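You operate a simulated robot arm through the tools that you are given. There is no shell and no other tool. Be economical: measure what you need, move in short steps, check, and stop when the job is done.

Carry out the task below with a simulated robot arm. There is one attempt and no reset: what you move stays moved.

TASK
Switch the screen switch off. Take the purple cloth on the long table and put it away on the black table. Turn the orange dial to 35. Open the top slim drawer, put the sponge from the inside of the top slim drawer on the island top before the rack and shut the drawer again. Put the waste bottle on the top of the warm cabinet. Put the green jar from the counter under the pegboard on the yellow tape and the purple jar on the grey tray. Any order will do. Set down upright: waste bottle, jar.

The check looks at the end state, three seconds after you hand in, the way a careful person would. Anything else that was tipped, shoved, dropped, spilled or broken makes it a failure. Flat cloth is picked up by pressing the open fingertips on it (5 to 10 N) and closing them slowly along it; thin cloth reads only 2 to 8 mm in the jaws.

THE ROBOT
A 6-joint arm with a two-finger gripper on a trunk, on a base that drives. Base frame: it is fixed to the floor where the robot stands at the start and does not move with it; the origin is under the middle of the robot, x ahead of it, y to its left, z up. Readings come in mm, rad, newtons and seconds.
With the tool pointing down near the work surface it reaches from about 580 to 640 mm from the robot's upright axis, wherever it stands. Its first joint turns from -2.897 to 2.897 rad. Places, roughly: black table [2100, 4800, 800]; grey tray (20x13x3 cm) [2000, -3100, 900]; island top before the rack (84x16 cm) [1520, 980, 900]; jar [2000, -3000, 1000]; orange dial [1400, 3100, 900]; purple cloth (7x10x3 cm) [900, 3400, 900]; screen switch [1000, 0, 1800]; sponge (7x10x4 cm) [1700, 900, 700]; top of the warm cabinet [5700, -700, 1200]; top slim drawer [1600, 900, 800]; waste bottle [2250, -3000, 1000]; yellow tape (8x8x3 cm) [2500, -3100, 900]. Payload 1.66 kg.
The tool frame sits at the grasp point between the pads (the TCP): z along the fingers, y along the line on which they close. The tips reach 16 mm beyond it. Largest opening 111 mm; the body of the gripper starts 104 mm behind the TCP.
Orientation is told as [roll, pitch, yaw] about the base's x, y, z axes, in that order, counted from this pose: with the fingers straight down and closing along the base's y, the tool's x points along the base's -x, its y along +y and its z along -z.

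THE INTERFACE
- The arm moves only by the tool apply_moves. Its argument "commands" is a list of rows, each a list of 7 numbers: the shift along the tool's x, y, z in units of 50 mm (1.0 is 50 mm), then the turn, a rotation vector about the tool's x, y, z in units of 4 degrees (1.0 is 4 degrees), then the closure in counts, from 0 (fully open) to 255 (shut). In form: [[tx, ty, tz, wx, wy, wz, gripper], ...]. A call has 1 to 10 rows; each row shifts and turns the commanded pose from where the row before left it, along the tool's axes as they then stand. A call with a number of a shift or a turn outside -1 to 1 is refused whole. A row lasts 0.2 s, in which the tool goes at most 50 mm and 0.15 rad; a call with a longer step from one row to the next is refused whole, and so is a gripper value outside its range. Where a pose cannot be reached the arm comes as near as it can. A force on the tool above 40 N (or 10 N above the force at the start of the call, whichever is more), or a blocked arm, ends the call early, and 0.2 s more pass. The fingers move at their own pace and stop on an object; they squeeze with about 31 N. The grip force told is the motor's: it shows also when the fingers shut on nothing. Time passes only in rows, and 0.2 s behind the last, so rows that do not move let the fingers close. It gives the time, the measured TCP pose, the force on the tool (base axes), the opening and the grip force at its end, in the units of the frame above (readings bear some noise), with the torque about the TCP (base axes, N m) and any sound that the robot's microphone picked up.
- Cameras (640 x 400 px; columns grow to the right, rows downward): "scene" is now at [67.4, 162.3, 2010.9]; the picture's right is [-0.32, -0.95, 0.00], its down [-0.13, 0.04, -0.99] and it looks along [0.94, -0.32, -0.14] (base axes); focal length 284 px, centre (320, 200). "wrist" rides on the gripper at [70, 14, -143] in the tool frame; the picture's right is [-0.19, 0.98, 0.00], its down [-0.87, -0.17, -0.47] and it looks along [-0.46, -0.09, 0.88] (tool axes); focal length 230 px, centre (320, 200). There is no depth. A picture from a camera that has moved, and an enlarged one, comes with that camera's place and axes in the base frame and with its lens.
- get_image(camera): a new picture of that camera. No time passes.
- slide_trunk(by): slides the trunk up (or, below 0, down) by that many mm; the arm and the scene camera ride with it, the base frame stays. It gives what a move gives, with no picture.
- base_move(legs): drives the robot by 1 to 6 legs, each [ahead, left, turn to the left] in mm, mm and rad, along the robot's own axes; the way and the turn of a leg run together, so that a leg with both is an arc; at most 1500 mm and 3.142 rad a leg. The arm and the cameras ride along, it lands a little off, and it stops where it bumps. It gives what a move gives.
- turn_head(pan, tilt): turns the head with the scene camera to pan (to the left, within 2.094 rad either way) and tilt (down, from -0.506 to 1.204), counted from straight ahead of the robot. It gives what a move gives.
- close_up(camera, box): a new picture of the part [left, top, right, bottom] of that camera's present view, enlarged. No time passes.
- job_done(): hands the job in; it is judged then, once.

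Work in short steps. Places have to be worked out from the pictures, the camera data and where the tool is seen: move nearer, look again, correct. Check each grasp and each placing, and mend what went wrong. You have 207 turns and 180 pictures in all, those below and enlarged ones among them. Open the gripper and draw the arm clear of the work before you hand the job in, unless the task says otherwise.

The tools are called as a command line: name --pt "numbers of a row" for each row, then --argument value for the rest, lists and objects as JSON in quotes. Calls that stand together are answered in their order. apply_moves: Moves the arm, as the interface text tells. Its arguments: {"type":"object","properties":{"commands":{"type":"array"}},"required":["commands"]} The other tools are called the same way: slide_trunk (by) slides the trunk up or down; base_move (legs) drives the base; turn_head (pan, tilt) turns the head that bears the scene camera; get_image (camera) takes a picture; close_up (camera, box) takes an enlarged picture of a part of a camera's view; job_done () hands the job in.

At the start:

```text
clock: 0.0
eef_pos: [445.2, -195.4, 1917.9]
tool_rot: [-0.001, 0.0, 0.0]
force: [0.0, 0.1, -0.3]
moment: [0.02, -0.02, 0.02]
finger_gap: 111.1
finger_force: 0.1
trunk travel left (down, up): [-545.0, 45.0]
robot x, y, heading: [2.7, 6.3, 0.002]
head pan, tilt: [-0.326, 0.14]
```

scene: 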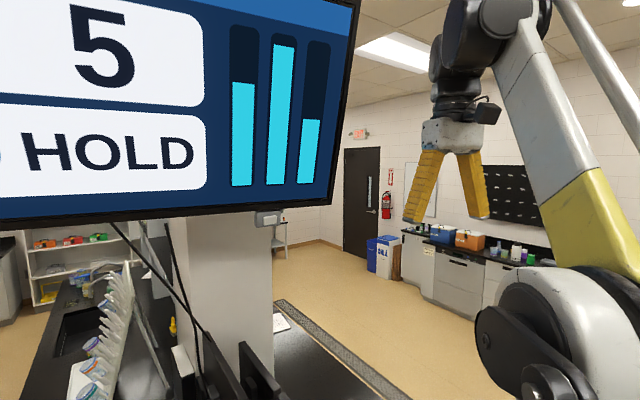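
wrist: 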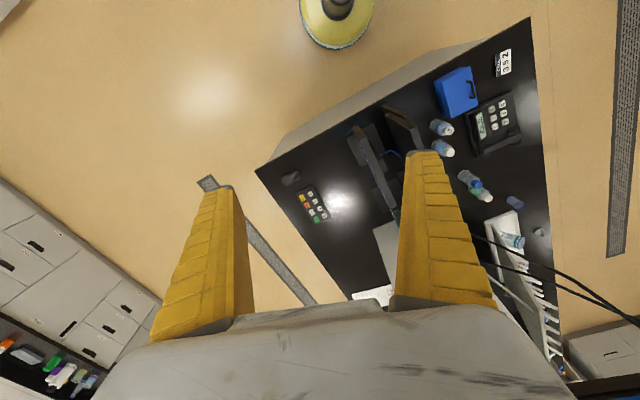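

I see a screen in front, with a small thing under its lower right corner that may be the switch. I look closer.

close_up --camera "scene" --box '[220, 190, 320, 252]'

turn_head --pan 0.1 --tilt 0.3

get_image --camera "scene"

```text
6.40 times, centred on (270, 221) of scene
camera zoom: at [67.4, 162.3, 2010.9], right [-0.32, -0.95, 0.0], down [-0.13, 0.04, -0.99], along [0.94, -0.32, -0.14], focal length 1819 px, centre (640, 66)
```

zoom: 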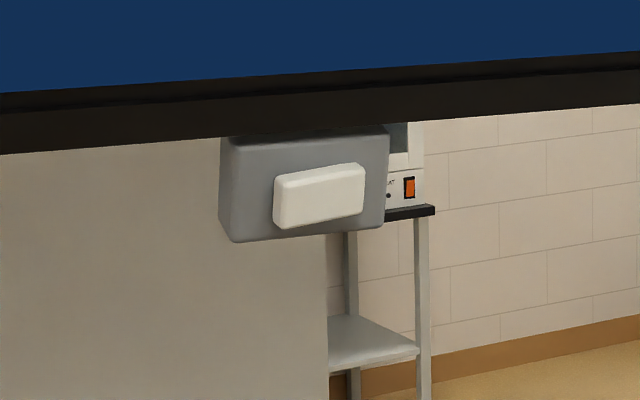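

```text
clock: 0.9
eef_pos: [446.6, -194.6, 1916.6]
tool_rot: [-0.002, 0.0, -0.001]
force: [-0.3, 0.4, 0.0]
moment: [0.03, 0.02, 0.02]
finger_gap: 110.7
finger_force: 0.0
trunk travel left (down, up): [-545.0, 45.0]
robot x, y, heading: [2.9, 1.5, -0.004]
head pan, tilt: [0.099, 0.3]
```

```text
176 pictures are left
camera scene: at [72.6, 201.1, 1996.0], right [0.1, -1.0, 0.0], down [-0.29, -0.03, -0.96], along [0.95, 0.09, -0.3], focal length 284 px, centre (320, 200)
```

scene: 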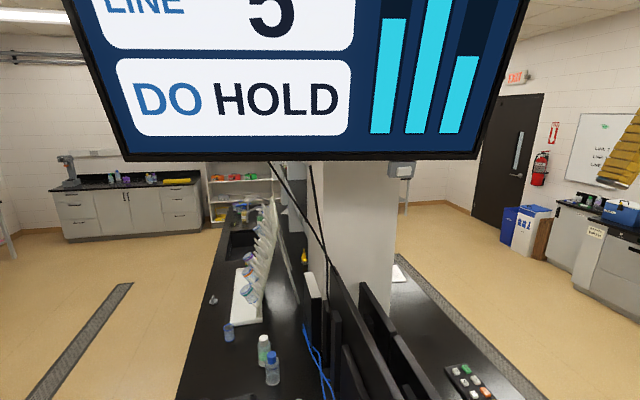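

close_up --camera "scene" --box '[370, 145, 434, 185]'

turn_head --pan 0.1 --tilt 1.0

get_image --camera "scene"

```text
10.00 times, centred on (402, 165) of scene
camera zoom: at [72.6, 201.1, 1996.0], right [0.1, -1.0, 0.0], down [-0.29, -0.03, -0.96], along [0.95, 0.09, -0.3], focal length 2843 px, centre (-500, 550)
```

zoom: 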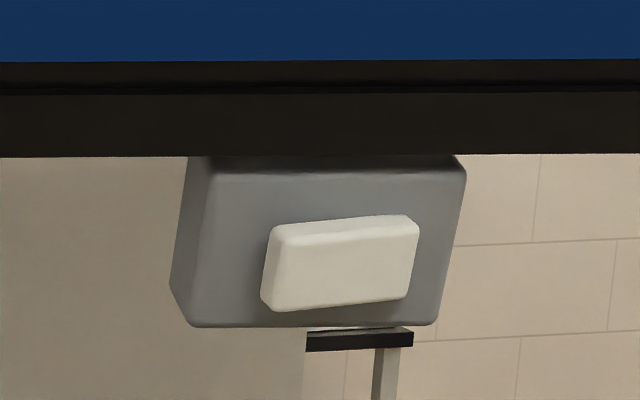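

```text
clock: 1.9
eef_pos: [446.6, -194.8, 1918.1]
tool_rot: [0.001, 0.0, 0.0]
force: [0.3, -0.3, -0.2]
moment: [0.01, -0.02, -0.02]
finger_gap: 111.0
finger_force: 0.1
trunk travel left (down, up): [-545.0, 45.0]
robot x, y, heading: [0.3, 1.5, -0.0]
head pan, tilt: [0.099, 1.0]
```

```text
174 pictures are left
camera scene: at [49.1, 198.9, 1936.5], right [0.1, -1.0, 0.0], down [-0.84, -0.08, -0.54], along [0.54, 0.05, -0.84], focal length 284 px, centre (320, 200)
```

scene: 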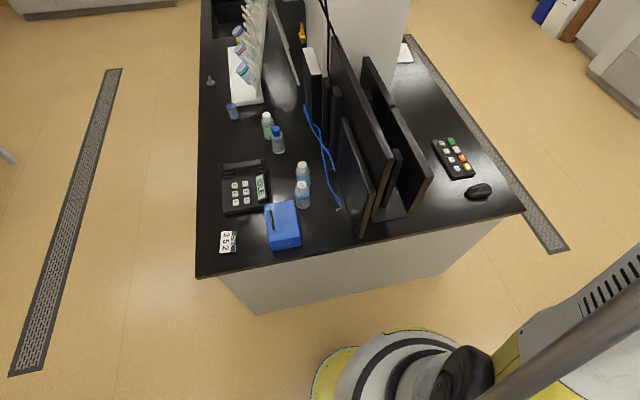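

The rocker faces the robot at about [950, 20, 1810], with its left end standing out, so that is the end to press. I close the fingers and start turning the tool forward while moving it ahead and left.

apply_moves --pt "-0.22 0.2 0.093 0 -1 0 255" --pt "-0.213 0.2 0.108 0 -1 0 255" --pt "-0.205 0.2 0.123 0 -1 0 255" --pt "-0.196 0.2 0.137 0 -1 0 255" --pt "-0.186 0.2 0.15 0 -1 0 255" --pt "-0.175 0.2 0.163 0 -1 0 255" --pt "-0.163 0.2 0.174 0 -1 0 255" --pt "-0.151 0.2 0.185 0 -1 0 255" --pt "-0.137 0.2 0.195 0 -1 0 255" --pt "-0.123 0.2 0.205 0 -1 0 255"

```text
clock: 4.2
eef_pos: [557.5, -93.7, 1870.9]
tool_rot: [0.0, -0.7, 0.001]
force: [-0.2, 0.2, 0.2]
moment: [-0.02, -0.03, 0.01]
finger_gap: 0.0
finger_force: 28.4
trunk travel left (down, up): [-545.0, 45.0]
robot x, y, heading: [0.3, -0.3, 0.001]
head pan, tilt: [0.099, 1.0]
```

apply_moves --pt "-0.109 0.25 0.213 0 -1 0 255" --pt "-0.094 0.25 0.22 0 -1 0 255" --pt "-0.078 0.25 0.226 0 -1 0 255" --pt "-0.062 0.25 0.231 0 -1 0 255" --pt "-0.046 0.25 0.234 0 -1 0 255" --pt "-0.029 0.25 0.237 0 -1 0 255" --pt "-0.013 0.25 0.239 0 -1 0 255" --pt "0.004 0.25 0.239 0 -1 0 255" --pt "0.02 0.25 0.238 0 -1 0 255" --pt "0.037 0.25 0.236 0 -1 0 255"

turn_head --pan 0.1 --tilt 0.3

get_image --camera "scene"

get_image --camera "wrist"

```text
clock: 6.3
eef_pos: [667.6, 31.1, 1824.2]
tool_rot: [-0.004, -1.397, 0.003]
force: [0.1, -1.3, -0.6]
moment: [0.0, -0.03, 0.01]
finger_gap: 0.0
finger_force: 28.7
trunk travel left (down, up): [-545.0, 45.0]
robot x, y, heading: [-1.4, 1.2, 0.001]
head pan, tilt: [0.099, 1.0]
```

```text
clock: 7.4
eef_pos: [666.2, 30.6, 1824.2]
tool_rot: [-0.002, -1.395, 0.0]
force: [-0.6, -0.2, 0.4]
moment: [0.01, -0.03, 0.0]
finger_gap: 0.2
finger_force: 28.4
trunk travel left (down, up): [-545.0, 45.0]
robot x, y, heading: [0.1, -1.7, -0.001]
head pan, tilt: [0.099, 0.3]
```

```text
173 pictures are left
camera scene: at [72.8, 201.3, 1995.9], right [0.1, -1.0, 0.0], down [-0.29, -0.03, -0.95], along [0.95, 0.09, -0.3], focal length 284 px, centre (320, 200)
```

scene: 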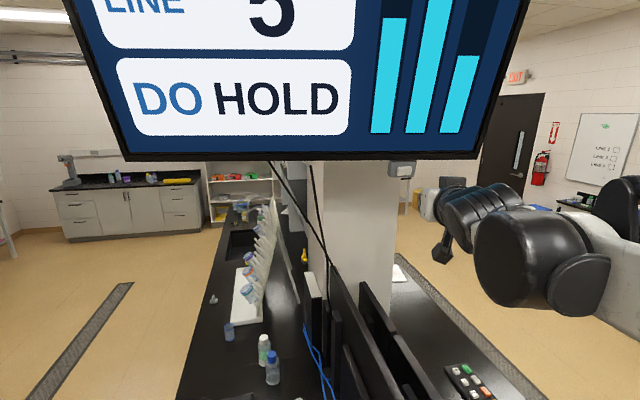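

```text
172 pictures are left
camera wrist: at [514.2, 43.3, 1782.2], right [0.03, 0.98, 0.19], down [-0.31, -0.17, 0.93], along [0.95, -0.09, 0.3], focal length 230 px, centre (320, 200)
```

wrist: 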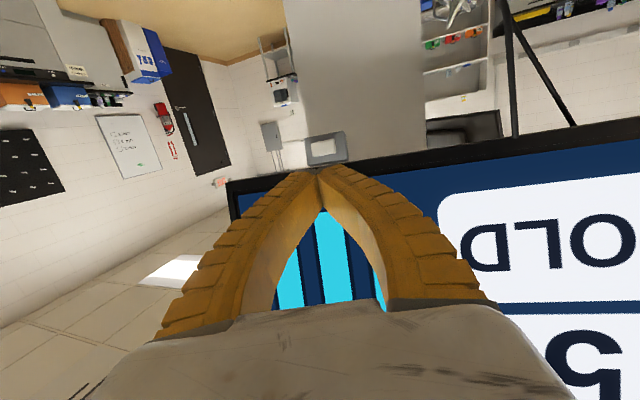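

close_up --camera "wrist" --box '[280, 120, 376, 180]'

```text
6.67 times, centred on (328, 150) of wrist
camera zoom: at [514.2, 43.3, 1782.2], right [0.03, 0.98, 0.19], down [-0.31, -0.17, 0.93], along [0.95, -0.09, 0.3], focal length 1534 px, centre (267, 533)
```

zoom: 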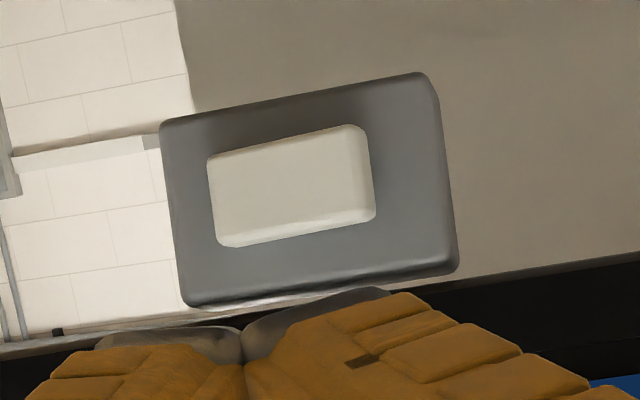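

The rocker's outstanding end is judged at [950, 43, 1821]. I level the tool and advance to about x 870, still short of it.

apply_moves --pt "0 0.12 0 0 -1 0 255" --pt "0 0.12 0 0 -1 0 255" --pt "0.06 0 0 0 -0.5 0 255" --pt "0 0 0.5 0 0 0 255" --pt "0 0 0.5 0 0 0 255" --pt "0 0 0.5 0 0 0 255" --pt "0 0 0.5 0 0 0 255" --pt "0 0 0.5 0 0 0 255" --pt "0 0 0.5 0 0 0 255" --pt "0 0 0.5 0 0 0 255"

close_up --camera "scene" --box '[320, 130, 480, 230]'

get_image --camera "wrist"

```text
clock: 9.6
eef_pos: [842.8, 38.6, 1821.2]
tool_rot: [-0.487, -1.571, 0.486]
force: [1.3, 0.9, -0.4]
moment: [0.0, 0.0, 0.04]
finger_gap: 0.0
finger_force: 28.8
out of reach, approached as far as the arm can: row 2
trunk travel left (down, up): [-545.0, 45.0]
robot x, y, heading: [4.1, 0.9, 0.0]
head pan, tilt: [0.099, 0.3]
```

```text
4.00 times, centred on (400, 180) of scene
camera zoom: at [74.5, 201.3, 1995.9], right [0.1, -1.0, 0.0], down [-0.3, -0.03, -0.95], along [0.95, 0.09, -0.3], focal length 1137 px, centre (0, 280)
```

zoom: 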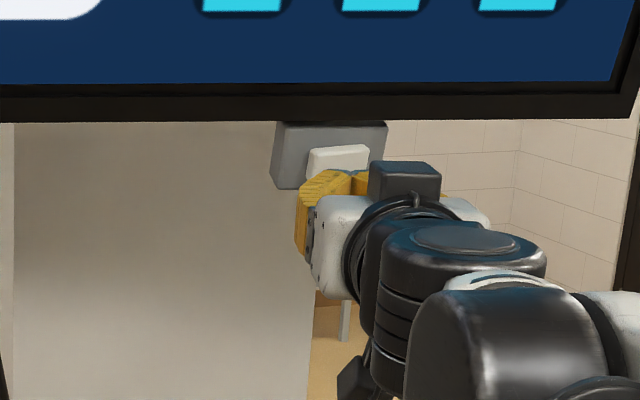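

```text
169 pictures are left
camera wrist: at [700.5, 51.5, 1753.2], right [0.0, 0.98, 0.19], down [-0.47, -0.17, 0.87], along [0.88, -0.09, 0.46], focal length 230 px, centre (320, 200)
```

wrist: 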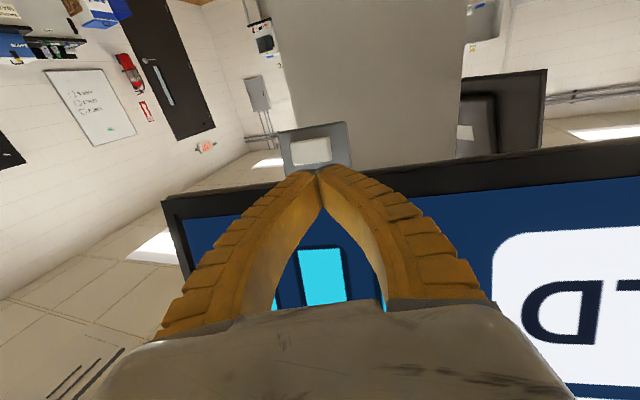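

The rocker's end still reads about [945, 45, 1821], and the tool is aligned bar 6 mm. I go on slowly until contact.

apply_moves --pt "0 0.12 0.4 0 0 0 255" --pt "0 0 0.4 0 0 0 255" --pt "0 0 0.4 0 0 0 255" --pt "0 0 0.1 0 0 0 255" --pt "0 0 0.1 0 0 0 255" --pt "0 0 0.1 0 0 0 255"

get_image --camera "scene"

close_up --camera "wrist" --box '[240, 100, 400, 200]'

```text
clock: 11.0
eef_pos: [917.3, 43.2, 1820.8]
tool_rot: [-1.572, -1.57, 1.573]
force: [0.1, -0.2, 0.0]
moment: [0.02, -0.01, -0.02]
finger_gap: 0.1
finger_force: 28.8
trunk travel left (down, up): [-545.0, 45.0]
robot x, y, heading: [-0.7, 0.9, -0.005]
head pan, tilt: [0.099, 0.3]
```

```text
168 pictures are left
camera scene: at [73.3, 201.3, 1995.9], right [0.1, -1.0, 0.0], down [-0.29, -0.03, -0.96], along [0.95, 0.09, -0.3], focal length 284 px, centre (320, 200)
```

scene: 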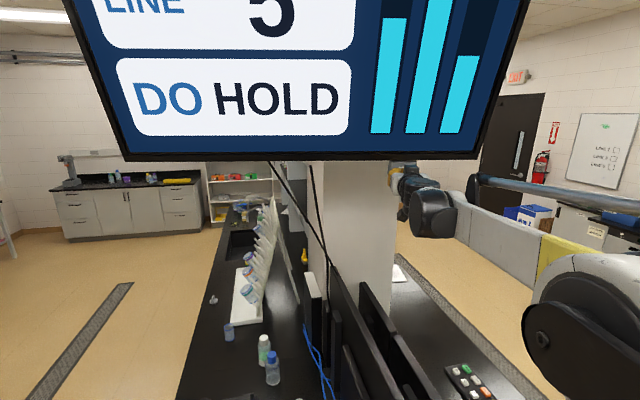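

```text
4.00 times, centred on (320, 150) of wrist
camera zoom: at [775.4, 56.7, 1752.2], right [0.0, 0.98, 0.19], down [-0.47, -0.17, 0.87], along [0.88, -0.09, 0.46], focal length 920 px, centre (320, 400)
```

zoom: 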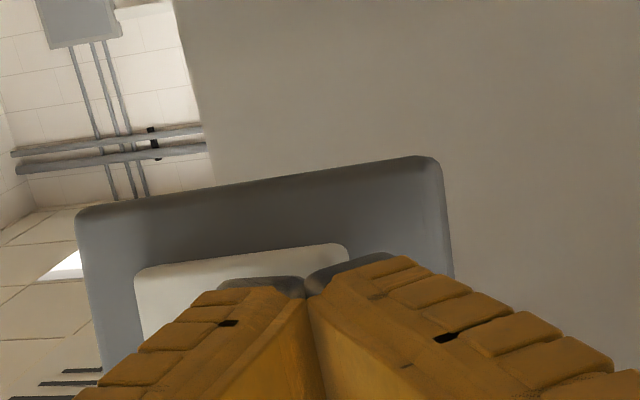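

The tip is just before the plate with no force yet; I press on in small steps.

apply_moves --pt "0 0 0.08 0 0 0 255" --pt "0 0 0.08 0 0 0 255" --pt "0 0 0.08 0 0 0 255" --pt "0 0 0.08 0 0 0 255" --pt "0 0 0.08 0 0 0 255" --pt "0 0 0.08 0 0 0 255"

get_image --camera "scene"

```text
clock: 12.4
eef_pos: [937.9, 44.4, 1825.5]
tool_rot: [-3.036, -1.569, 3.037]
force: [-26.1, 2.6, -15.7]
moment: [0.12, -0.16, -0.19]
finger_gap: 6.0
finger_force: 28.0
trunk travel left (down, up): [-545.0, 45.0]
robot x, y, heading: [0.7, -1.7, 0.006]
head pan, tilt: [0.099, 0.3]
heard: click
```

```text
166 pictures are left
camera scene: at [67.4, 202.1, 1996.0], right [0.1, -1.0, 0.0], down [-0.29, -0.03, -0.96], along [0.95, 0.09, -0.29], focal length 284 px, centre (320, 200)
```

scene: 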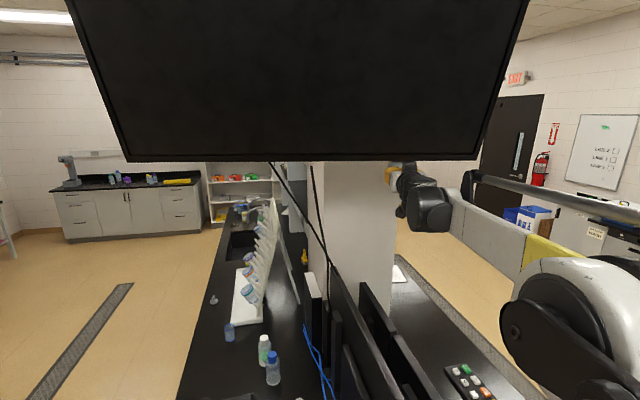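

A click was heard and the screen is dark. I draw back and turn the tool down again.

apply_moves --pt "0 0 -0.2 0 0 0 255" --pt "0 0 -0.8 0 0 0 255" --pt "0 0 -0.9 0 0 0 255" --pt "0 0 -0.9 0 0 0 255" --pt "0 0 -0.9 0 0 0 255" --pt "0 0 -0.9 0 0 0 255" --pt "0 0 -0.5 0 0 0 255"

close_up --camera "scene" --box '[320, 130, 480, 230]'

```text
clock: 14.0
eef_pos: [682.9, 43.1, 1821.0]
tool_rot: [-2.961, -1.57, 2.961]
force: [0.9, -0.5, -0.5]
moment: [0.01, 0.03, -0.02]
finger_gap: 0.4
finger_force: 28.7
trunk travel left (down, up): [-545.0, 45.0]
robot x, y, heading: [-1.8, -0.5, -0.002]
head pan, tilt: [0.099, 0.3]
```

```text
4.00 times, centred on (400, 180) of scene
camera zoom: at [71.0, 201.1, 1996.1], right [0.1, -1.0, 0.0], down [-0.29, -0.03, -0.96], along [0.95, 0.09, -0.29], focal length 1137 px, centre (0, 280)
```

zoom: 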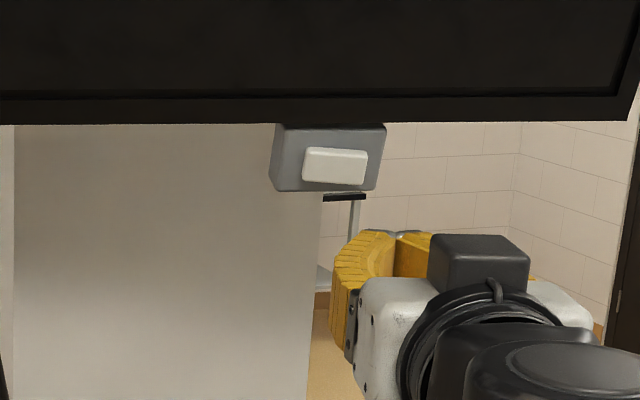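

apply_moves --pt "-0.093 -0.2 -0.22 0 1 0 255" --pt "-0.077 -0.2 -0.226 0 1 0 255" --pt "-0.061 -0.2 -0.231 0 1 0 255" --pt "-0.045 -0.2 -0.235 0 1 0 255" --pt "-0.029 -0.2 -0.237 0 1 0 255" --pt "-0.012 -0.2 -0.239 0 1 0 255" --pt "0.004 -0.2 -0.239 0 1 0 255" --pt "0.021 -0.2 -0.238 0 1 0 255" --pt "0.038 -0.2 -0.236 0 1 0 255" --pt "0.054 -0.2 -0.233 0 1 0 255"

apply_moves --pt "0.07 -0.2 -0.228 0 1 0 255" --pt "0.086 -0.2 -0.223 0 1 0 255" --pt "0.101 -0.2 -0.216 0 1 0 255" --pt "0.116 -0.2 -0.209 0 1 0 255" --pt "0.13 -0.2 -0.2 0 1 0 255" --pt "0.144 -0.2 -0.19 0 1 0 255" --pt "0.157 -0.2 -0.18 0 1 0 0" --pt "0.169 -0.2 -0.169 0 1 0 0" --pt "0.18 -0.2 -0.156 0 1 0 0" --pt "0.191 -0.2 -0.144 0 1 0 0"

apply_moves --pt "0.2 -0.2 -0.13 0 1 0 0" --pt "0.209 -0.2 -0.115 0 1 0 0" --pt "0.2 0 0 0 0.5 0 0"

turn_head --pan -1.2 --tilt 0.3

get_image --camera "scene"

turn_head --pan 1.2 --tilt 0.3

get_image --camera "scene"

```text
clock: 16.2
eef_pos: [575.3, -56.4, 1865.6]
tool_rot: [0.0, -0.873, 0.001]
force: [0.1, 0.7, -0.4]
moment: [-0.01, 0.03, 0.01]
finger_gap: 0.1
finger_force: 28.9
trunk travel left (down, up): [-545.0, 45.0]
robot x, y, heading: [0.3, -1.3, 0.004]
head pan, tilt: [0.099, 0.3]
```

```text
clock: 18.4
eef_pos: [465.3, -158.0, 1913.5]
tool_rot: [0.0, -0.173, -0.001]
force: [0.0, -0.7, 0.4]
moment: [0.05, 0.04, 0.0]
finger_gap: 110.8
finger_force: 0.1
trunk travel left (down, up): [-545.0, 45.0]
robot x, y, heading: [1.6, -3.1, -0.003]
head pan, tilt: [0.099, 0.3]
```

```text
clock: 19.2
eef_pos: [432.7, -174.8, 1923.4]
tool_rot: [-0.001, 0.0, 0.0]
force: [0.5, 0.4, -0.9]
moment: [-0.02, -0.05, 0.01]
finger_gap: 111.0
finger_force: 0.0
trunk travel left (down, up): [-545.0, 45.0]
robot x, y, heading: [1.6, -3.6, -0.007]
head pan, tilt: [0.099, 0.3]
```

```text
clock: 20.7
eef_pos: [432.6, -174.7, 1923.7]
tool_rot: [-0.001, -0.001, 0.0]
force: [-0.4, -0.2, 0.0]
moment: [0.0, -0.01, -0.01]
finger_gap: 111.3
finger_force: 0.1
trunk travel left (down, up): [-545.0, 45.0]
robot x, y, heading: [-0.8, -1.1, -0.0]
head pan, tilt: [-1.201, 0.3]
```

```text
164 pictures are left
camera scene: at [13.5, 105.1, 1996.0], right [-0.93, -0.36, 0.0], down [-0.11, 0.28, -0.96], along [0.35, -0.89, -0.3], focal length 284 px, centre (320, 200)
```

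scene: 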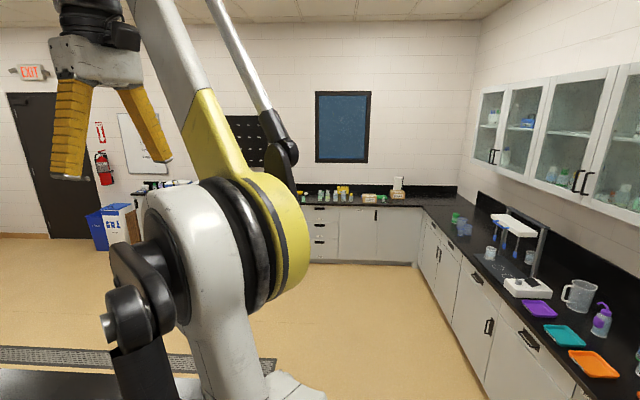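

```text
clock: 22.9
eef_pos: [434.3, -175.4, 1924.0]
tool_rot: [0.0, -0.002, 0.0]
force: [-0.3, 0.0, 0.0]
moment: [0.0, 0.04, 0.0]
finger_gap: 110.8
finger_force: 0.1
trunk travel left (down, up): [-545.0, 45.0]
robot x, y, heading: [0.6, -1.5, -0.003]
head pan, tilt: [1.201, 0.3]
```

```text
163 pictures are left
camera scene: at [13.6, 279.0, 1996.0], right [0.93, -0.36, 0.0], down [-0.11, -0.28, -0.96], along [0.35, 0.89, -0.3], focal length 284 px, centre (320, 200)
```

scene: 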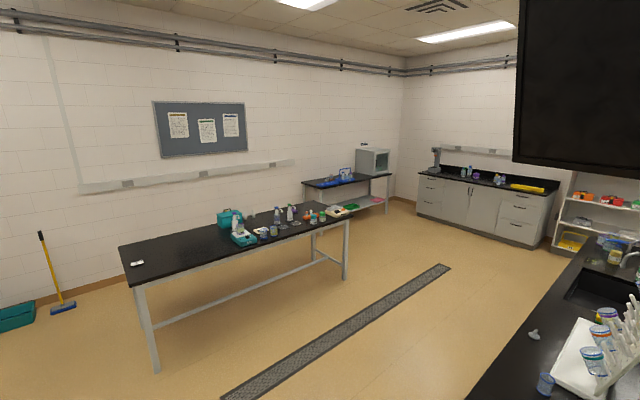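

The screen job is finished. The island runs at about 18° to the base frame, with the drawer on its left side, so I drive round the near left corner and look at the drawer front.

base_move --legs '[[-250, 700, 0], [600, 900, 0], [900, 400, -1.26]]'

turn_head --pan 0 --tilt 0.7

get_image --camera "scene"

```text
clock: 36.7
eef_pos: [1190.2, 951.4, 1924.6]
tool_rot: [0.001, 0.001, -1.27]
force: [0.5, -1.0, -0.7]
moment: [-0.03, 0.0, -0.01]
finger_gap: 110.9
finger_force: 0.0
trunk travel left (down, up): [-545.0, 45.0]
robot x, y, heading: [1231.1, 1416.1, -1.271]
head pan, tilt: [1.201, 0.3]
cut short: leg 3
```

```text
clock: 38.1
eef_pos: [1190.7, 948.8, 1922.7]
tool_rot: [-0.001, 0.001, -1.271]
force: [0.0, -0.2, 0.2]
moment: [0.04, -0.01, -0.01]
finger_gap: 110.6
finger_force: 0.1
trunk travel left (down, up): [-545.0, 45.0]
robot x, y, heading: [1231.4, 1421.3, -1.269]
head pan, tilt: [0.0, 0.7]
```

```text
162 pictures are left
camera scene: at [1430.9, 1412.4, 1959.9], right [-0.95, -0.3, 0.0], down [-0.19, 0.61, -0.77], along [0.23, -0.73, -0.64], focal length 284 px, centre (320, 200)
```

scene: 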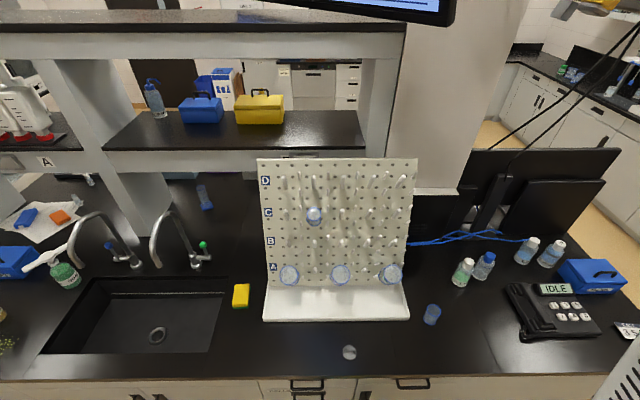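

The drive stopped short against something near the island. I look lower for the drawer front.

turn_head --pan 0.3 --tilt 1.15

get_image --camera "scene"

get_image --camera "wrist"

```text
clock: 39.0
eef_pos: [1190.1, 949.8, 1924.1]
tool_rot: [0.0, -0.001, -1.271]
force: [-0.1, 0.3, 0.4]
moment: [0.0, -0.02, 0.02]
finger_gap: 111.1
finger_force: 0.0
trunk travel left (down, up): [-545.0, 45.0]
robot x, y, heading: [1229.4, 1417.3, -1.269]
head pan, tilt: [0.3, 1.15]
```

```text
161 pictures are left
camera scene: at [1439.2, 1444.2, 1926.8], right [-0.83, -0.56, 0.0], down [-0.52, 0.75, -0.41], along [0.23, -0.34, -0.91], focal length 284 px, centre (320, 200)
```

scene: 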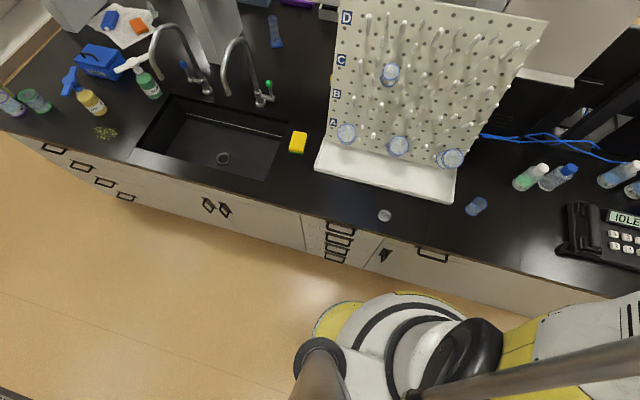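

```text
160 pictures are left
camera wrist: at [1183.0, 1020.5, 2067.8], right [0.99, 0.11, 0.0], down [0.1, -0.88, 0.47], along [0.05, -0.47, -0.88], focal length 230 px, centre (320, 200)
```

wrist: 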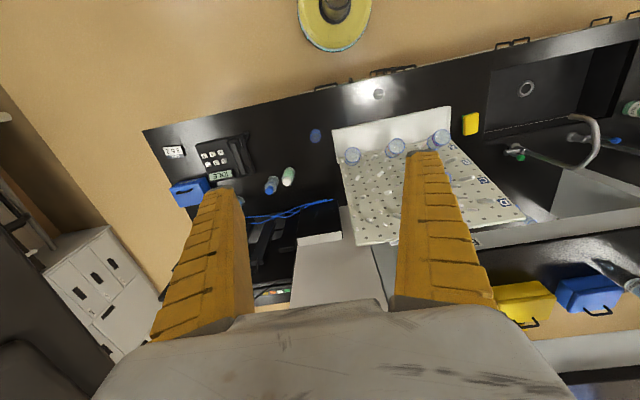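

close_up --camera "scene" --box '[290, 200, 450, 300]'

```text
4.00 times, centred on (370, 250) of scene
camera zoom: at [1439.2, 1444.2, 1926.8], right [-0.83, -0.56, 0.0], down [-0.52, 0.75, -0.41], along [0.23, -0.34, -0.91], focal length 1137 px, centre (120, 0)
```

zoom: 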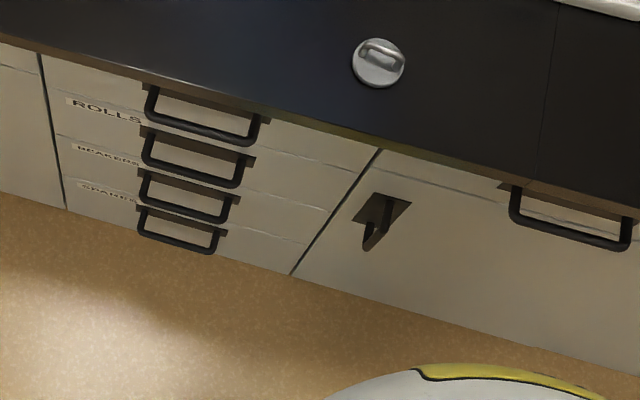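

The top slim drawer is the "ROLLS" one with a bar handle near [1580, 1095, 830]. I back away to give the arm room and look again from there.

base_move --legs '[[-337, 0, 0], [0, 228, 0.01]]'

turn_head --pan -0.1 --tilt 0.95

get_image --camera "scene"

get_image --camera "wrist"

```text
clock: 42.6
eef_pos: [1309.3, 1346.9, 1923.5]
tool_rot: [0.0, -0.001, -1.263]
force: [-0.3, -0.5, 0.2]
moment: [0.01, -0.02, -0.01]
finger_gap: 111.0
finger_force: 0.0
trunk travel left (down, up): [-545.0, 45.0]
robot x, y, heading: [1347.2, 1812.4, -1.263]
head pan, tilt: [0.3, 1.15]
```

```text
clock: 43.5
eef_pos: [1310.6, 1345.4, 1924.2]
tool_rot: [0.001, 0.0, -1.265]
force: [-0.5, 1.0, -0.1]
moment: [-0.03, -0.03, 0.0]
finger_gap: 110.9
finger_force: 0.0
trunk travel left (down, up): [-545.0, 45.0]
robot x, y, heading: [1349.6, 1814.0, -1.263]
head pan, tilt: [-0.099, 0.949]
```

```text
158 pictures are left
camera scene: at [1536.3, 1820.1, 1940.1], right [-0.98, -0.21, 0.0], down [-0.17, 0.8, -0.58], along [0.12, -0.57, -0.81], focal length 284 px, centre (320, 200)
```

scene: 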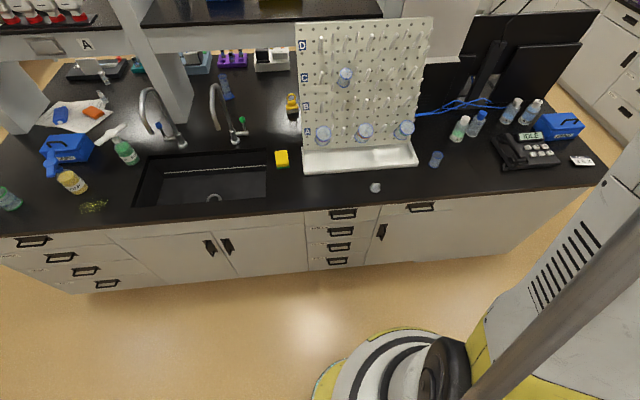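

```text
157 pictures are left
camera wrist: at [1302.1, 1416.6, 2067.7], right [0.99, 0.12, 0.0], down [0.1, -0.88, 0.47], along [0.05, -0.47, -0.88], focal length 230 px, centre (320, 200)
```

wrist: 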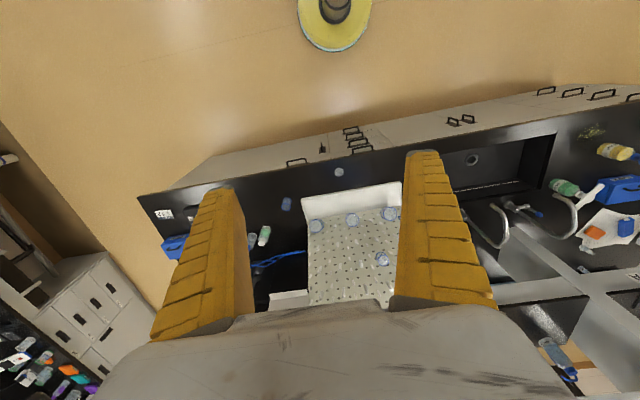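

close_up --camera "scene" --box '[290, 190, 402, 260]'

close_up --camera "wrist" --box '[310, 115, 406, 175]'

```text
5.71 times, centred on (346, 225) of scene
camera zoom: at [1536.3, 1820.1, 1940.1], right [-0.98, -0.21, 0.0], down [-0.17, 0.8, -0.58], along [0.12, -0.57, -0.81], focal length 1624 px, centre (171, 57)
```

zoom: 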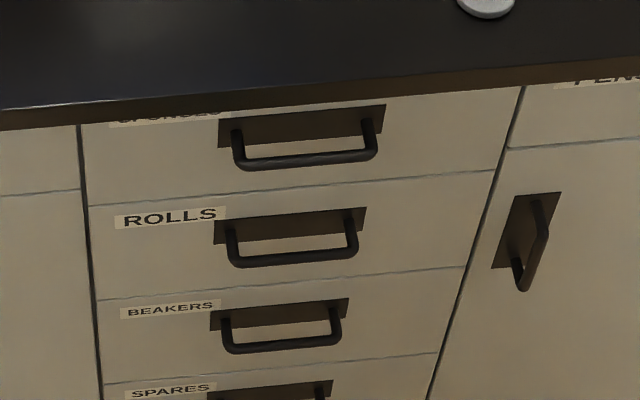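

```text
6.67 times, centred on (358, 145) of wrist
camera zoom: at [1302.1, 1416.6, 2067.7], right [0.99, 0.12, 0.0], down [0.1, -0.88, 0.47], along [0.05, -0.47, -0.88], focal length 1534 px, centre (67, 567)
```

zoom: 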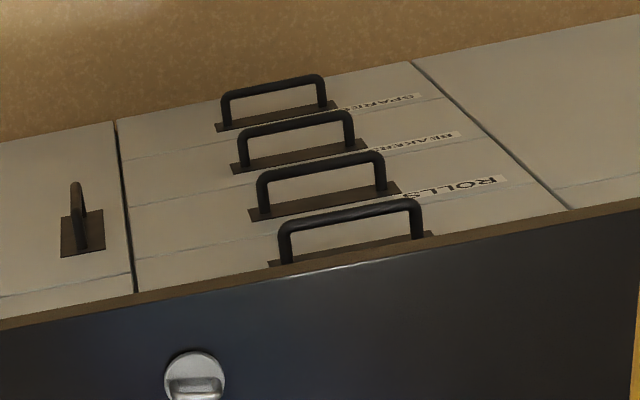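

The top drawer is "SPONGES", its bar at about [1574, 1098, 800], straight ahead. I turn the tool level ahead, then roll it so the fingers close vertically.

apply_moves --pt "-0.15 0.16 0.0 0 -1 0 90" --pt "-0.15 0.16 0.01 0 -1 0 90" --pt "-0.148 0.16 0.021 0 -1 0 90" --pt "-0.147 0.16 0.031 0 -1 0 90" --pt "-0.144 0.16 0.041 0 -1 0 90" --pt "-0.141 0.16 0.051 0 -1 0 90" --pt "-0.137 0.16 0.061 0 -1 0 90" --pt "-0.132 0.16 0.07 0 -1 0 90" --pt "-0.127 0.16 0.079 0 -1 0 90" --pt "-0.121 0.16 0.088 0 -1 0 90"

apply_moves --pt "-0.115 0.16 0.096 0 -1 0 90" --pt "-0.108 0.16 0.104 0 -1 0 90" --pt "-0.1 0.16 0.111 0 -1 0 90" --pt "-0.092 0.16 0.118 0 -1 0 90" --pt "-0.084 0.16 0.124 0 -1 0 90" --pt "-0.075 0.16 0.13 0 -1 0 90" --pt "-0.066 0.16 0.135 0 -1 0 90" --pt "-0.056 0.16 0.139 0 -1 0 90" --pt "-0.046 0.16 0.143 0 -1 0 90" --pt "-0.036 0.16 0.146 0 -1 0 90"

apply_moves --pt "-0.026 0.16 0.148 0 -1 0 90" --pt "-0.015 0.16 0.149 0 -1 0 90" --pt "0 0 0.1 0 -0.5 0 90" --pt "0 0 0 0 0 -1 90" --pt "0 0 0 0 0 -1 90" --pt "0 0 0 0 0 -1 90" --pt "0 0 0 0 0 -1 90" --pt "0 0 0 0 0 -1 90" --pt "0 0 0 0 0 -1 90" --pt "0 0 0 0 0 -1 90"

apply_moves --pt "0 0 0 0 0 -1 90" --pt "0 0 0 0 0 -1 90" --pt "0 0 0 0 0 -1 90" --pt "0 0 0 0 0 -1 90" --pt "0 0 0 0 0 -1 90" --pt "0 0 0 0 0 -1 90" --pt "0 0 0 0 0 -1 90" --pt "0 0 0 0 0 -1 90" --pt "0 0 0 0 0 -1 90" --pt "0 0 0 0 0 -1 90"

apply_moves --pt "0 0 0 0 0 -1 90" --pt "0 0 0 0 0 -1 90" --pt "0 0 0 0 0 -1 90" --pt "0 0 0 0 0 -1 90" --pt "0 0 0 0 0 -1 90" --pt "0 0 0 0 0 -0.5 90"

get_image --camera "scene"

get_image --camera "wrist"

```text
clock: 45.7
eef_pos: [1410.8, 1299.1, 1925.3]
tool_rot: [-0.001, -0.7, -1.265]
force: [0.0, -0.5, 0.6]
moment: [0.0, -0.03, 0.03]
finger_gap: 73.5
finger_force: 1.3
trunk travel left (down, up): [-545.0, 45.0]
robot x, y, heading: [1349.7, 1813.4, -1.26]
head pan, tilt: [-0.099, 0.949]
```

```text
clock: 47.9
eef_pos: [1509.6, 1252.3, 1923.4]
tool_rot: [0.0, -1.397, -1.263]
force: [-0.5, 1.2, -0.4]
moment: [0.01, 0.02, 0.02]
finger_gap: 73.5
finger_force: 1.1
trunk travel left (down, up): [-545.0, 45.0]
robot x, y, heading: [1348.4, 1809.3, -1.261]
head pan, tilt: [-0.099, 0.949]
```

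```text
clock: 50.1
eef_pos: [1529.1, 1239.7, 1922.9]
tool_rot: [-1.571, -1.081, 0.31]
force: [0.7, 0.5, -0.1]
moment: [0.01, -0.02, 0.01]
finger_gap: 73.3
finger_force: 1.6
trunk travel left (down, up): [-545.0, 45.0]
robot x, y, heading: [1345.3, 1812.1, -1.267]
head pan, tilt: [-0.099, 0.949]
```

```text
clock: 52.3
eef_pos: [1530.1, 1237.0, 1924.1]
tool_rot: [-1.57, -0.383, 0.308]
force: [0.2, 0.4, -0.5]
moment: [-0.02, 0.02, -0.02]
finger_gap: 73.5
finger_force: 1.0
trunk travel left (down, up): [-545.0, 45.0]
robot x, y, heading: [1347.0, 1814.0, -1.264]
head pan, tilt: [-0.099, 0.949]
```

```text
clock: 53.7
eef_pos: [1529.9, 1237.6, 1922.3]
tool_rot: [-1.572, 0.003, 0.306]
force: [0.9, -0.2, 0.3]
moment: [0.02, -0.02, 0.03]
finger_gap: 73.5
finger_force: 1.2
trunk travel left (down, up): [-545.0, 45.0]
robot x, y, heading: [1348.6, 1810.4, -1.266]
head pan, tilt: [-0.099, 0.949]
```

```text
154 pictures are left
camera scene: at [1536.9, 1820.3, 1940.1], right [-0.98, -0.21, 0.0], down [-0.17, 0.8, -0.58], along [0.12, -0.57, -0.81], focal length 284 px, centre (320, 200)
```

scene: 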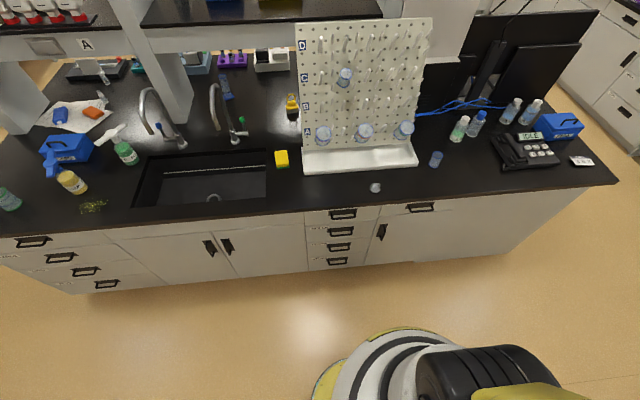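

```text
153 pictures are left
camera wrist: at [1420.3, 1352.3, 1911.4], right [0.18, 0.06, -0.98], down [0.68, 0.71, 0.17], along [0.71, -0.7, 0.09], focal length 230 px, centre (320, 200)
```

wrist: 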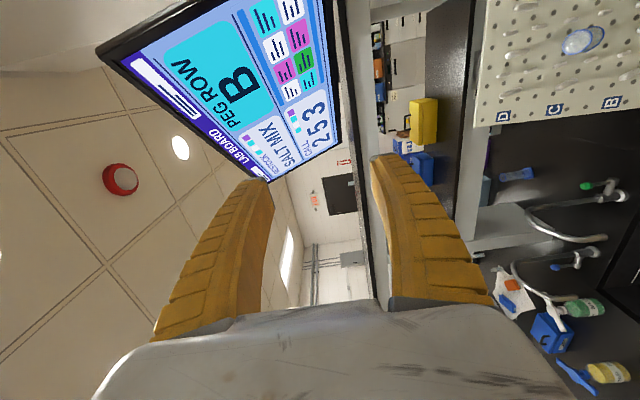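

The tool is level with the fingers closing vertically, 150 mm clear of the counter edge. I lower the trunk and then the arm toward handle height.

slide_trunk --by -540

apply_moves --pt "0 0.9 0 0 0 0 90" --pt "0 0.9 0 0 0 0 90" --pt "0 0.9 0 0 0 0 90" --pt "0 0.9 0 0 0 0 90" --pt "0 0.9 0 0 0 0 90" --pt "0 0.9 0 0 0 0 90"

get_image --camera "wrist"

get_image --camera "scene"

```text
refused: -540 is not a number from -400 to 400
```

```text
clock: 55.1
eef_pos: [1528.8, 1235.4, 1653.3]
tool_rot: [-1.572, 0.001, 0.305]
force: [0.7, -0.4, -0.6]
moment: [-0.02, -0.01, 0.0]
finger_gap: 73.2
finger_force: 1.0
trunk travel left (down, up): [-545.0, 45.0]
robot x, y, heading: [1350.0, 1813.1, -1.267]
head pan, tilt: [-0.099, 0.949]
```

```text
152 pictures are left
camera wrist: at [1419.7, 1350.4, 1640.7], right [0.18, 0.06, -0.98], down [0.68, 0.71, 0.17], along [0.71, -0.7, 0.09], focal length 230 px, centre (320, 200)
```

wrist: 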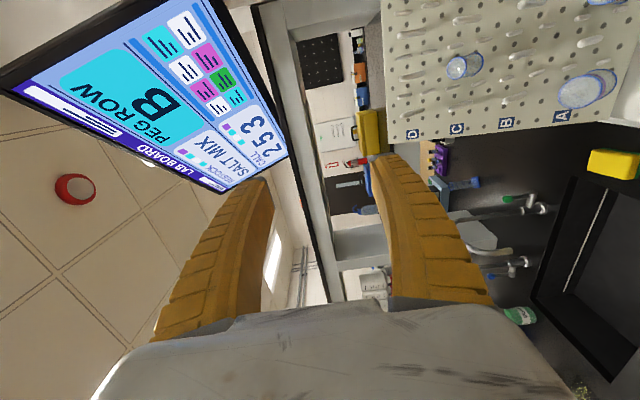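

```text
151 pictures are left
camera scene: at [1537.5, 1817.9, 1940.0], right [-0.98, -0.21, 0.0], down [-0.17, 0.8, -0.58], along [0.12, -0.57, -0.81], focal length 284 px, centre (320, 200)
```

scene: 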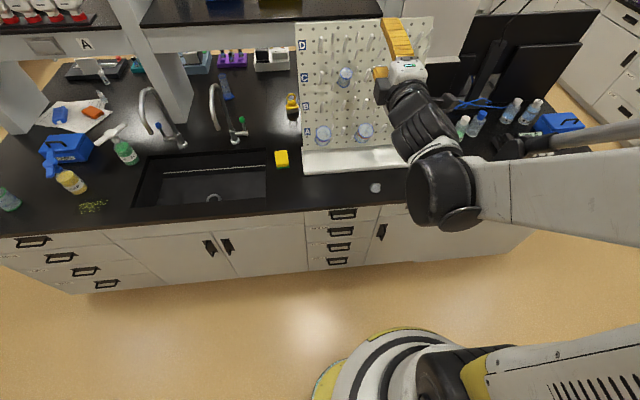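

Works; the trunk takes at most 400 mm per call. I lower it in two steps.

slide_trunk --by -400

slide_trunk --by -100

apply_moves --pt "0 0.9 0 0 0 0 90" --pt "0 0.9 0 0 0 0 90" --pt "0 0.9 0 0 0 0 90" --pt "0 0.9 0 0 0 0 90" --pt "0 0.9 0 0 0 0 90" --pt "0 0.9 0 0 0 0 90" --pt "0 0.9 0 0 0 0 90"

get_image --camera "wrist"

get_image --camera "scene"

```text
clock: 58.9
eef_pos: [1528.6, 1236.5, 1254.2]
tool_rot: [-1.572, 0.001, 0.305]
force: [-0.9, -0.7, 0.0]
moment: [-0.02, 0.02, -0.02]
finger_gap: 73.5
finger_force: 1.1
trunk travel left (down, up): [-145.0, 445.0]
robot x, y, heading: [1346.0, 1812.3, -1.262]
head pan, tilt: [-0.099, 0.949]
```

```text
clock: 60.2
eef_pos: [1528.6, 1237.6, 1153.9]
tool_rot: [-1.573, 0.001, 0.308]
force: [-0.6, -0.1, -0.5]
moment: [-0.05, -0.02, 0.01]
finger_gap: 73.4
finger_force: 0.9
trunk travel left (down, up): [-45.0, 545.0]
robot x, y, heading: [1346.1, 1813.0, -1.265]
head pan, tilt: [-0.099, 0.949]
```

```text
clock: 61.8
eef_pos: [1550.1, 1161.9, 1010.6]
tool_rot: [-1.569, -0.001, 0.307]
force: [-0.7, -0.9, -0.6]
moment: [-0.01, 0.01, -0.01]
finger_gap: 73.5
finger_force: 1.1
out of reach, approached as far as the arm can: row 3, 4, 5, 6, 7
trunk travel left (down, up): [-45.0, 545.0]
robot x, y, heading: [1345.0, 1811.2, -1.265]
head pan, tilt: [-0.099, 0.949]
```

```text
150 pictures are left
camera wrist: at [1441.3, 1276.3, 999.7], right [0.18, 0.06, -0.98], down [0.68, 0.71, 0.17], along [0.71, -0.7, 0.09], focal length 230 px, centre (320, 200)
```

wrist: 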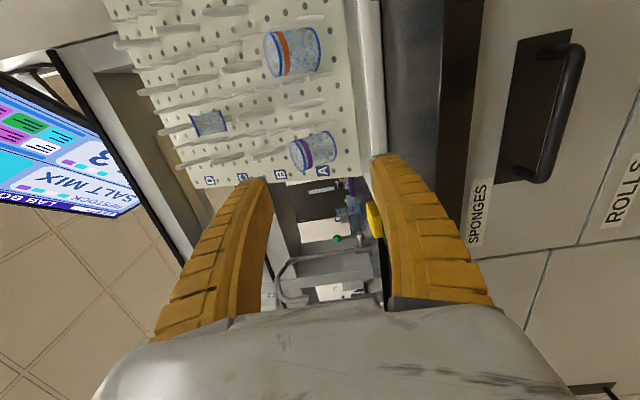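

```text
149 pictures are left
camera scene: at [1537.1, 1819.7, 1440.0], right [-0.98, -0.21, 0.0], down [-0.17, 0.8, -0.58], along [0.12, -0.57, -0.81], focal length 284 px, centre (320, 200)
```

scene: 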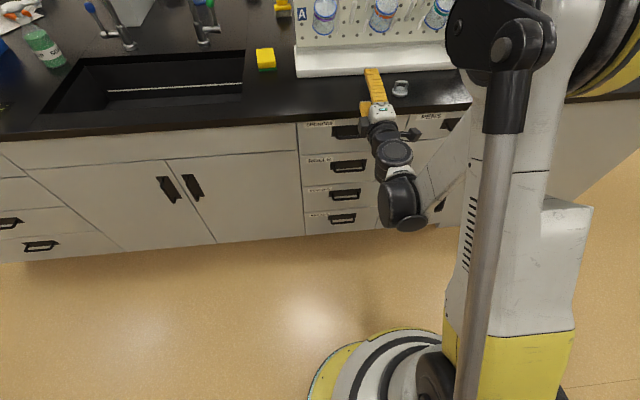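

The level tool can't get that low, so I'll tilt it 45° downward, which also suits the bar (now judged at [1572, 1096, 799]). Tilt first and see where the arm settles.

apply_moves --pt "0 0 -0.2 -1 0 0 90" --pt "0 0 -0.2 -1 0 0 90" --pt "0 0 -0.2 -1 0 0 90" --pt "0 0 0 -1 0 0 90" --pt "0 0 0 -1 0 0 90"

```text
clock: 63.0
eef_pos: [1554.7, 1171.1, 1016.8]
tool_rot: [-1.395, -0.003, 0.349]
force: [0.6, -0.2, 0.6]
moment: [0.01, 0.04, 0.02]
finger_gap: 73.2
finger_force: 1.0
out of reach, approached as far as the arm can: row 1, 2, 3, 4
trunk travel left (down, up): [-45.0, 545.0]
robot x, y, heading: [1346.4, 1812.8, -1.26]
head pan, tilt: [-0.099, 0.949]
```

apply_moves --pt "0 -0.3 -0.2 -1 0 0 90" --pt "0 -0.3 -0.2 -1 0 0 90" --pt "0 0 0 -1 0 0 90" --pt "0 0 0 -1 0 0 90" --pt "0 0 0 -1 0 0 90" --pt "0 0 0 -1 0 0 90" --pt "0 0 0 -1 0 0 90"

```text
clock: 64.6
eef_pos: [1490.3, 1170.7, 1049.1]
tool_rot: [-0.911, -0.012, 0.362]
force: [-1.0, -0.4, 1.2]
moment: [-0.02, 0.03, 0.01]
finger_gap: 73.2
finger_force: 1.6
out of reach, approached as far as the arm can: row 2, 3, 4, 5, 6, 7
trunk travel left (down, up): [-45.0, 545.0]
robot x, y, heading: [1345.0, 1811.9, -1.263]
head pan, tilt: [-0.099, 0.949]
```

get_image --camera "scene"

apply_moves --pt "0 0 0 0 0 0 90"

```text
148 pictures are left
camera scene: at [1536.8, 1820.3, 1440.1], right [-0.98, -0.21, 0.0], down [-0.17, 0.8, -0.58], along [0.12, -0.57, -0.81], focal length 284 px, centre (320, 200)
```

scene: 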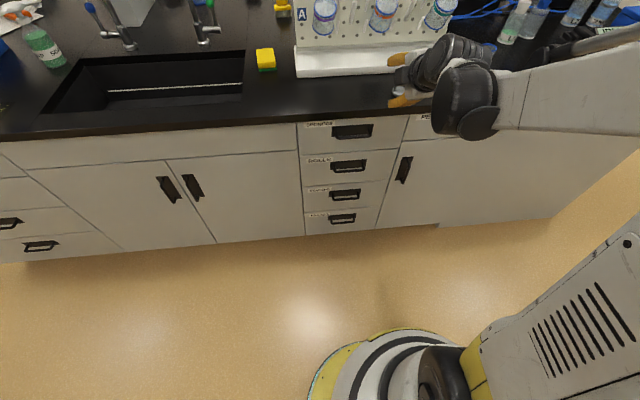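

```text
clock: 65.0
eef_pos: [1489.6, 1170.8, 1049.1]
tool_rot: [-0.912, -0.012, 0.361]
force: [0.3, -0.2, 0.1]
moment: [0.0, 0.02, 0.02]
finger_gap: 73.4
finger_force: 0.8
trunk travel left (down, up): [-45.0, 545.0]
robot x, y, heading: [1346.4, 1811.9, -1.262]
head pan, tilt: [-0.099, 0.949]
```

The commanded pose re-syncs, good. I tilt further toward 60° below level while drawing back a little.

apply_moves --pt "0 0 -0.4 -1 0 0 90" --pt "0 0 -0.4 -1 0 0 90" --pt "0 0 -0.4 -1 0 0 90" --pt "0 0 0 -1 0 0 90" --pt "0 0 0 -1 0 0 90"

get_image --camera "wrist"

```text
clock: 66.2
eef_pos: [1396.2, 1209.9, 1088.2]
tool_rot: [-0.578, -0.036, 0.372]
force: [-0.2, -1.0, 0.4]
moment: [0.0, -0.01, -0.02]
finger_gap: 73.2
finger_force: 0.8
out of reach, approached as far as the arm can: row 1, 2, 3, 4, 5
trunk travel left (down, up): [-45.0, 545.0]
robot x, y, heading: [1348.7, 1812.7, -1.263]
head pan, tilt: [-0.099, 0.949]
```

```text
147 pictures are left
camera wrist: at [1296.8, 1265.5, 1200.2], right [-0.1, 0.84, -0.53], down [0.75, 0.42, 0.52], along [0.66, -0.34, -0.67], focal length 230 px, centre (320, 200)
```

wrist: 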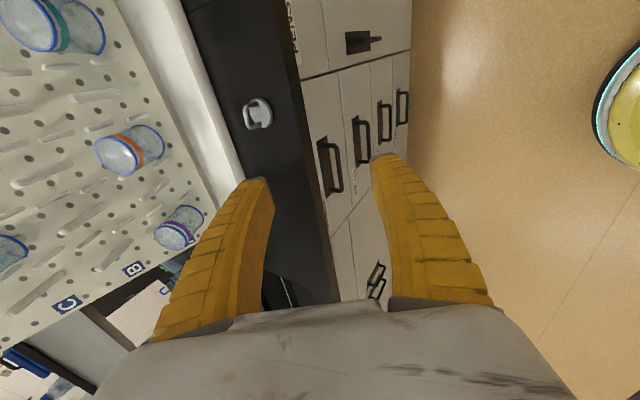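

turn_head --pan -0.9 --tilt 0.8

get_image --camera "scene"

```text
clock: 67.4
eef_pos: [1398.6, 1209.4, 1089.2]
tool_rot: [-0.576, -0.035, 0.369]
force: [-0.2, -0.5, 0.6]
moment: [0.0, -0.01, -0.03]
finger_gap: 73.3
finger_force: 1.5
trunk travel left (down, up): [-45.0, 545.0]
robot x, y, heading: [1345.6, 1813.3, -1.264]
head pan, tilt: [-0.901, 0.799]
```

```text
146 pictures are left
camera scene: at [1476.9, 1824.5, 1451.6], right [-0.83, 0.56, 0.0], down [0.4, 0.59, -0.7], along [-0.39, -0.58, -0.72], focal length 284 px, centre (320, 200)
```

scene: 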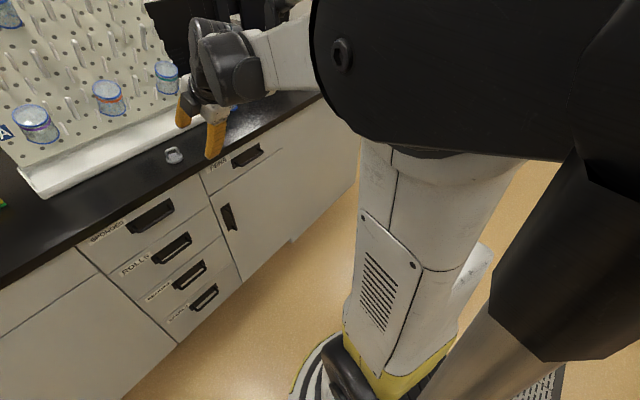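

The arm hangs oddly off to the right. From this tilt (33° off vertical, which is fine for the bar) I move left toward the handle line and see whether it follows.

apply_moves --pt "-0.6 0 0 0 0 0 90" --pt "-0.6 0 0 0 0 0 90" --pt "-0.6 0 0 0 0 0 90" --pt "-0.6 0 0 0 0 0 90"

```text
clock: 68.4
eef_pos: [1446.4, 1250.8, 1092.0]
tool_rot: [-0.594, -0.069, 0.393]
force: [0.0, -0.4, 0.2]
moment: [-0.02, 0.03, -0.03]
finger_gap: 73.4
finger_force: 1.3
out of reach, approached as far as the arm can: row 1, 2, 3, 4
trunk travel left (down, up): [-45.0, 545.0]
robot x, y, heading: [1346.2, 1810.8, -1.262]
head pan, tilt: [-0.901, 0.799]
```

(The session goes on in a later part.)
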